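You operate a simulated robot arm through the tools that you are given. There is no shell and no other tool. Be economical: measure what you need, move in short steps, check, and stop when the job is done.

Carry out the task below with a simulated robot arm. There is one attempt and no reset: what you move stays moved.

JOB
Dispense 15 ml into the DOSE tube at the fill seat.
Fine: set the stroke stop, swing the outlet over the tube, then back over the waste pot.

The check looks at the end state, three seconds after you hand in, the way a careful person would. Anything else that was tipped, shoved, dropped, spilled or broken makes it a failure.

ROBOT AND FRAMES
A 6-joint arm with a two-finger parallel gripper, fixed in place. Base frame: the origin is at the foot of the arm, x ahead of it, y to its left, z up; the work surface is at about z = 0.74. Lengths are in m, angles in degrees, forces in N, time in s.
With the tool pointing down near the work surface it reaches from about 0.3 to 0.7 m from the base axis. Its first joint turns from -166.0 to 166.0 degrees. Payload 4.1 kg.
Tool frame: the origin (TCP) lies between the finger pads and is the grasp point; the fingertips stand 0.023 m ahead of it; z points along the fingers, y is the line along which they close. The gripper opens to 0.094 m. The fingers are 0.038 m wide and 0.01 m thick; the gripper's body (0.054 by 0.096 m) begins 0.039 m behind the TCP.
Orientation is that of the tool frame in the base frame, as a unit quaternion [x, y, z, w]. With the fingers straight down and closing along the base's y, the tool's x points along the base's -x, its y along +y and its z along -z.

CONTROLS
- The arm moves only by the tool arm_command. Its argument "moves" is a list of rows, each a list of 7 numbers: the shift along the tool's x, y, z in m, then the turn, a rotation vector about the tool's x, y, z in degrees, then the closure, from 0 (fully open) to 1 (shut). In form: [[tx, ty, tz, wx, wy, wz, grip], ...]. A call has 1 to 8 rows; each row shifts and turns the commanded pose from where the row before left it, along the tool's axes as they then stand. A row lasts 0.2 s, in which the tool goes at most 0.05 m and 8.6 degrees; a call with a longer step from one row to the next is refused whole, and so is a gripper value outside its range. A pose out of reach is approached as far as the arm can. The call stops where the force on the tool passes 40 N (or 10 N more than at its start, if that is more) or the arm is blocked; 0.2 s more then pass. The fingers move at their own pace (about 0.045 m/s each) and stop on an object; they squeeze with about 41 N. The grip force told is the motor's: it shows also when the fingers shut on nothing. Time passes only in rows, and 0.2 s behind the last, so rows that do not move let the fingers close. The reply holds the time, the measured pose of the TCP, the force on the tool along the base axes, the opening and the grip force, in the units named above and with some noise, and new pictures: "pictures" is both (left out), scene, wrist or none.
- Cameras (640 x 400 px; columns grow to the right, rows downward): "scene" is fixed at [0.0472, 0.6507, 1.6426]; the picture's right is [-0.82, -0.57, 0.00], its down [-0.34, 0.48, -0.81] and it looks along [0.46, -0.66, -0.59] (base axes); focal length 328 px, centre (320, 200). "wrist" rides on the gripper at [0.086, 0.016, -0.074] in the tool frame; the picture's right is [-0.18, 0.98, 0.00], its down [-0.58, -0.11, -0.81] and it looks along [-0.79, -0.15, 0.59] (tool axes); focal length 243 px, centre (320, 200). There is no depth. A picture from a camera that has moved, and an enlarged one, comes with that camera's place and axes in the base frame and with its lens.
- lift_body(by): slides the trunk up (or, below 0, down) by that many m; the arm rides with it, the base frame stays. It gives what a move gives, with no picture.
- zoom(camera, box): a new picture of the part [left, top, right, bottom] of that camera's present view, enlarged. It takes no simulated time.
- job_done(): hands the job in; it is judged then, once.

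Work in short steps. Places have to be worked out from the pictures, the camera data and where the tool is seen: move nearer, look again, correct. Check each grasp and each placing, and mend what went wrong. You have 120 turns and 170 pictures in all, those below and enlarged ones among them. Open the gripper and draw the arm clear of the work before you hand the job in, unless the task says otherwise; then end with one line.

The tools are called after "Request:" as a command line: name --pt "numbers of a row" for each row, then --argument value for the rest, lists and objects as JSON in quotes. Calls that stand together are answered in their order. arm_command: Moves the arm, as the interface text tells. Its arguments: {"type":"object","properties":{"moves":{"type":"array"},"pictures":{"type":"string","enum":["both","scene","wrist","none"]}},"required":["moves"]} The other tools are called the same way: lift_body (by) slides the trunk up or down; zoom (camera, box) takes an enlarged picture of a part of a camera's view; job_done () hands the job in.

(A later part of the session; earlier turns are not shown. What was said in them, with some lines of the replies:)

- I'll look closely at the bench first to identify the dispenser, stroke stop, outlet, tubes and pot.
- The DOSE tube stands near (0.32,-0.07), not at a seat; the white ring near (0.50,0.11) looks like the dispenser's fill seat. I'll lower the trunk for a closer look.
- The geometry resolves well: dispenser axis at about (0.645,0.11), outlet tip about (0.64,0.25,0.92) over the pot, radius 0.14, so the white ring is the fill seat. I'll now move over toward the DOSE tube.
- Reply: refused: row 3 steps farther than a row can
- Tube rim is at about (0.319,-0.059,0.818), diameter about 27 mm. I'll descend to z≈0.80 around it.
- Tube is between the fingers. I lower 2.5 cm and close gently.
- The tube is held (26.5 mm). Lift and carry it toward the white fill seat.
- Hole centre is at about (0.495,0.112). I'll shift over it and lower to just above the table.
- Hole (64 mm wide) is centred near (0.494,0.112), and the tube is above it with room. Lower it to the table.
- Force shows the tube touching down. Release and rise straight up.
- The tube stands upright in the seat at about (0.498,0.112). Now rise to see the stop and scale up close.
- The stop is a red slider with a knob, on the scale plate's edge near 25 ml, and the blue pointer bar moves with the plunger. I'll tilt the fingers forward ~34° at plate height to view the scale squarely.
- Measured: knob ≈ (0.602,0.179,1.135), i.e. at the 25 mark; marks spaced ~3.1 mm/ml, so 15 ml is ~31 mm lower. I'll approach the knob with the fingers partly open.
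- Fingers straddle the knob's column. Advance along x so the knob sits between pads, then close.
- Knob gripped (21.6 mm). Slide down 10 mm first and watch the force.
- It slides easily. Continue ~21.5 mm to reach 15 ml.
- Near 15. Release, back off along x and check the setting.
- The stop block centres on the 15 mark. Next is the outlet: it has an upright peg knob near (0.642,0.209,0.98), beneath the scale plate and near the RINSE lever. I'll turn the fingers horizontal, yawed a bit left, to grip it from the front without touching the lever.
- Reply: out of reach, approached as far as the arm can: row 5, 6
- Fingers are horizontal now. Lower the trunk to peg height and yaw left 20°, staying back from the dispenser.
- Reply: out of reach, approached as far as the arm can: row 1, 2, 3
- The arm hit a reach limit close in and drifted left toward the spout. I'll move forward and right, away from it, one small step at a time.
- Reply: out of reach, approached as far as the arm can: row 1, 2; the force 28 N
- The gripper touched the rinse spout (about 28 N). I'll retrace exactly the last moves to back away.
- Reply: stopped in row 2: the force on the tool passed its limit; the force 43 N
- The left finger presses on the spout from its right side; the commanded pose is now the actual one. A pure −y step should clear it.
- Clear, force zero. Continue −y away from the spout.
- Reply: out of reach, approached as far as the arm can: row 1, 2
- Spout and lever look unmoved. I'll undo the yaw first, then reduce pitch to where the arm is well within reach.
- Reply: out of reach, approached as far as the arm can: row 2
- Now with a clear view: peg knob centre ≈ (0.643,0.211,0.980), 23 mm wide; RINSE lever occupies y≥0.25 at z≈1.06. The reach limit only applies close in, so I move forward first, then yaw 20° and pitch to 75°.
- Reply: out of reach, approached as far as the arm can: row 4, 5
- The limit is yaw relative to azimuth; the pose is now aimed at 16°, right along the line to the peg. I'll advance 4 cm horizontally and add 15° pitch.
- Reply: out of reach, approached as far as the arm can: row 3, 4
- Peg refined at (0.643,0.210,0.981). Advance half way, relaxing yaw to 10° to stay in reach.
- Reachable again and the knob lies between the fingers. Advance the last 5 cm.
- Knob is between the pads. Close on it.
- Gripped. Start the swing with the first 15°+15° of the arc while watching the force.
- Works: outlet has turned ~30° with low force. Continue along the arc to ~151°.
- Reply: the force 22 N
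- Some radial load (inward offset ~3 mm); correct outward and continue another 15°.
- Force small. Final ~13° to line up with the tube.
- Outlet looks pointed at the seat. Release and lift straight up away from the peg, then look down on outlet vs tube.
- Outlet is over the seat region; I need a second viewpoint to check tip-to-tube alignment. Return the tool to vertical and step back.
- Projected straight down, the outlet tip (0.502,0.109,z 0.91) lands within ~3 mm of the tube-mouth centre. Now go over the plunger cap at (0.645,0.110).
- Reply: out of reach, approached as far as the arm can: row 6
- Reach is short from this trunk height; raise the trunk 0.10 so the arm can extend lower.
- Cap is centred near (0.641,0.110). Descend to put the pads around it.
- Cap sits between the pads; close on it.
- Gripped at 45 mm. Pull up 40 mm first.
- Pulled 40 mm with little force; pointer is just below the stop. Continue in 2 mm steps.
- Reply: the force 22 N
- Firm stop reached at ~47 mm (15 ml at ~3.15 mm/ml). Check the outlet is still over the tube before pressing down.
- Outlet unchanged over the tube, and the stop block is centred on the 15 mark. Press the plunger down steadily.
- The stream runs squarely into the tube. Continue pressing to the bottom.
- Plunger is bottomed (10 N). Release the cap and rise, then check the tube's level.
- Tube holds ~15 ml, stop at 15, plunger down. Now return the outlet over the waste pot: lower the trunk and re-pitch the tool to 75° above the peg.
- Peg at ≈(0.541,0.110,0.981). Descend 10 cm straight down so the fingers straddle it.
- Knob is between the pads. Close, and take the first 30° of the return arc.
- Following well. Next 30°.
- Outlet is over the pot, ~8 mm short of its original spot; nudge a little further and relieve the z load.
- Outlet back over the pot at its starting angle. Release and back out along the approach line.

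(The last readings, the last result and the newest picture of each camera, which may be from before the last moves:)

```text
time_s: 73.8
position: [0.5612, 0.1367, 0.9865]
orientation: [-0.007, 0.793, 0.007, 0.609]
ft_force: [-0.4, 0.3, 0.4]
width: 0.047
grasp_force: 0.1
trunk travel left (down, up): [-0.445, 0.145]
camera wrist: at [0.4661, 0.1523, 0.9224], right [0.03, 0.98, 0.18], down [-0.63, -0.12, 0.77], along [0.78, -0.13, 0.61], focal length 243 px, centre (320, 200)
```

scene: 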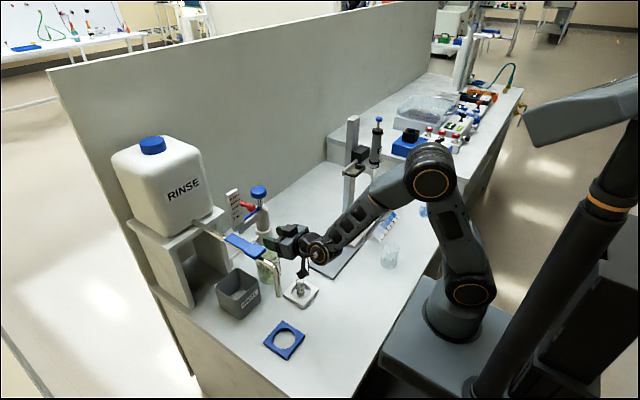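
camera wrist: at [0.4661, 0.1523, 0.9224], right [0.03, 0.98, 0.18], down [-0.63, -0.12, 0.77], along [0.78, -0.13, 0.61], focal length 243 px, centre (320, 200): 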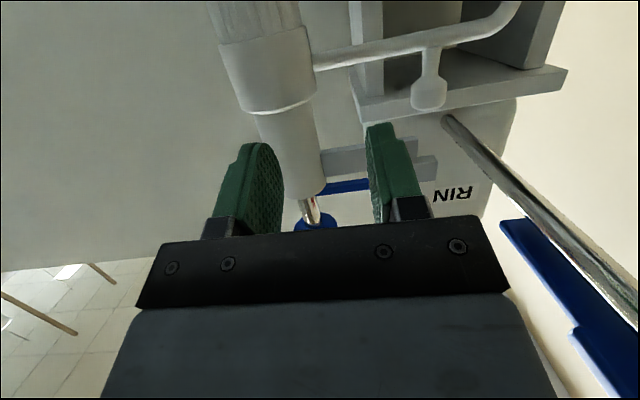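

Clear of the peg. Shift right, then raise the trunk and open up.

Request:
arm_command --pt "0 -0.03 -0.01 0 0 0 0.5" --pt "0.005 -0.02 -0.02 0 0 0 0.5" --pictures "none"

Request:
lift_body --by 0.14

Request:
arm_command --pt "0 0 -0.02 0 8.5 0 0" --pt "0 0 -0.02 0 8.5 0 0" --pt "0 0 -0.02 0 8.5 0 0" --pt "0 0 -0.02 0 8.5 0 0" --pt "0 0 -0.02 0 8.5 0 0" --pt "0 0 -0.02 0 8.5 0 0" --pt "0.02 0 0 0 8.5 0 0" --pt "0.02 0 0 0 8.5 0 0"

Request:
zoom --camera "scene" --box '[180, 170, 350, 370]'

Request:
zoom --camera "scene" --box '[265, 260, 325, 320]'

```text
time_s: 74.4
position: [0.5335, 0.0862, 0.9885]
orientation: [-0.007, 0.793, 0.008, 0.609]
ft_force: [0.3, 0.3, 0.6]
width: 0.047
grasp_force: 0.0
trunk travel left (down, up): [-0.445, 0.145]
```

```text
time_s: 76.1
position: [0.5334, 0.0861, 1.128]
orientation: [-0.006, 0.794, 0.007, 0.608]
ft_force: [-0.5, 0.5, 0.7]
width: 0.0468
grasp_force: 0.2
trunk travel left (down, up): [-0.585, 0.005]
```

```text
time_s: 77.9
position: [0.4074, 0.0816, 1.1779]
orientation: [-0.004, 0.996, -0.004, 0.087]
ft_force: [-0.9, 0.2, 0.6]
width: 0.0938
grasp_force: 0.1
out of reach, approached as far as the arm can: row 4
trunk travel left (down, up): [-0.585, 0.005]
camera wrist: at [0.3085, 0.0987, 1.2363], right [0.17, 0.98, 0.02], down [0.43, -0.1, 0.9], along [0.88, -0.15, -0.45], focal length 243 px, centre (320, 200)
```

scene: 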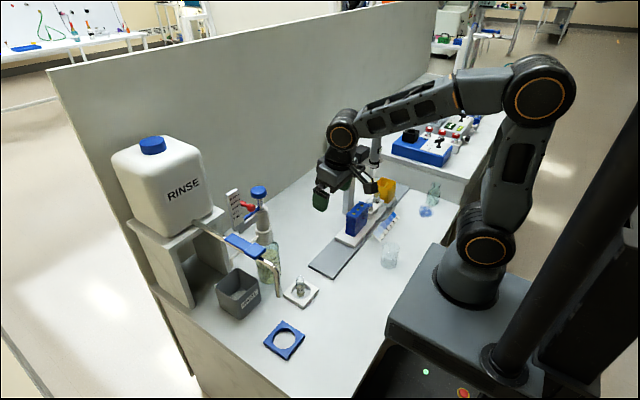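
wrist: 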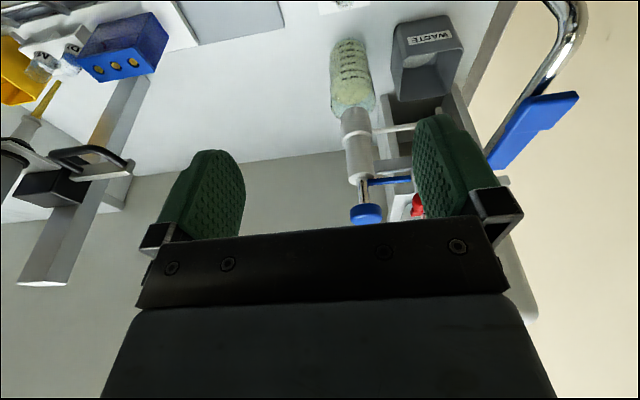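

```text
2.00 times, centred on (265, 270) of scene
camera zoom: at [0.0472, 0.6507, 1.6426], right [-0.82, -0.57, 0.0], down [-0.34, 0.48, -0.81], along [0.46, -0.66, -0.59], focal length 656 px, centre (430, 60)
```

zoom: 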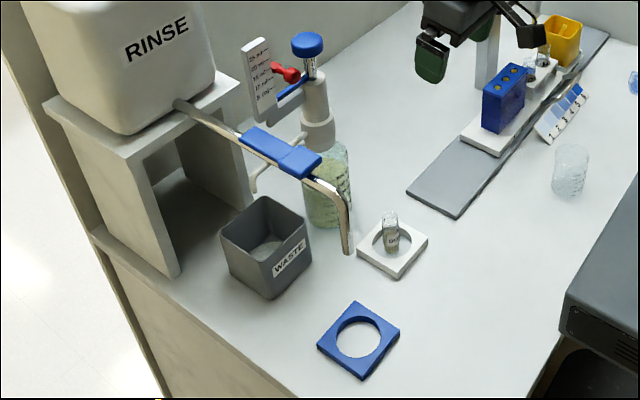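

```text
6.67 times, centred on (295, 290) of scene
camera zoom: at [0.0472, 0.6507, 1.6426], right [-0.82, -0.57, 0.0], down [-0.34, 0.48, -0.81], along [0.46, -0.66, -0.59], focal length 2186 px, centre (487, -400)
```

zoom: 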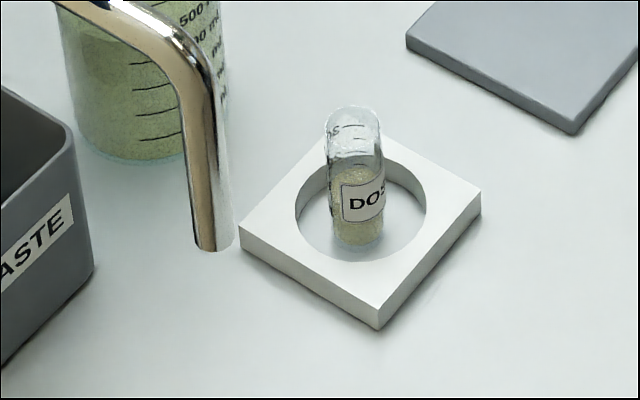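

The DOSE tube stands upright in the seat, filled to about 15 ml. The stop is at 15, the plunger is down and the outlet is over the waste pot. There are no spills, and the arm is clear with the gripper open, so I'm handing in.

Request:
job_done

```text
The job is handed in.
```

I dispensed about 15 ml into the DOSE tube, which I first had to move from the bench into the white fill seat, and the outlet is back over the waste pot. The level sits between the 10 and 20 marks, with the stroke stop at 15 ml. Partway through, the gripper pressed against the rinse spout at up to about 43 N; afterwards the spout and lever looked unmoved, and I saw no drips.
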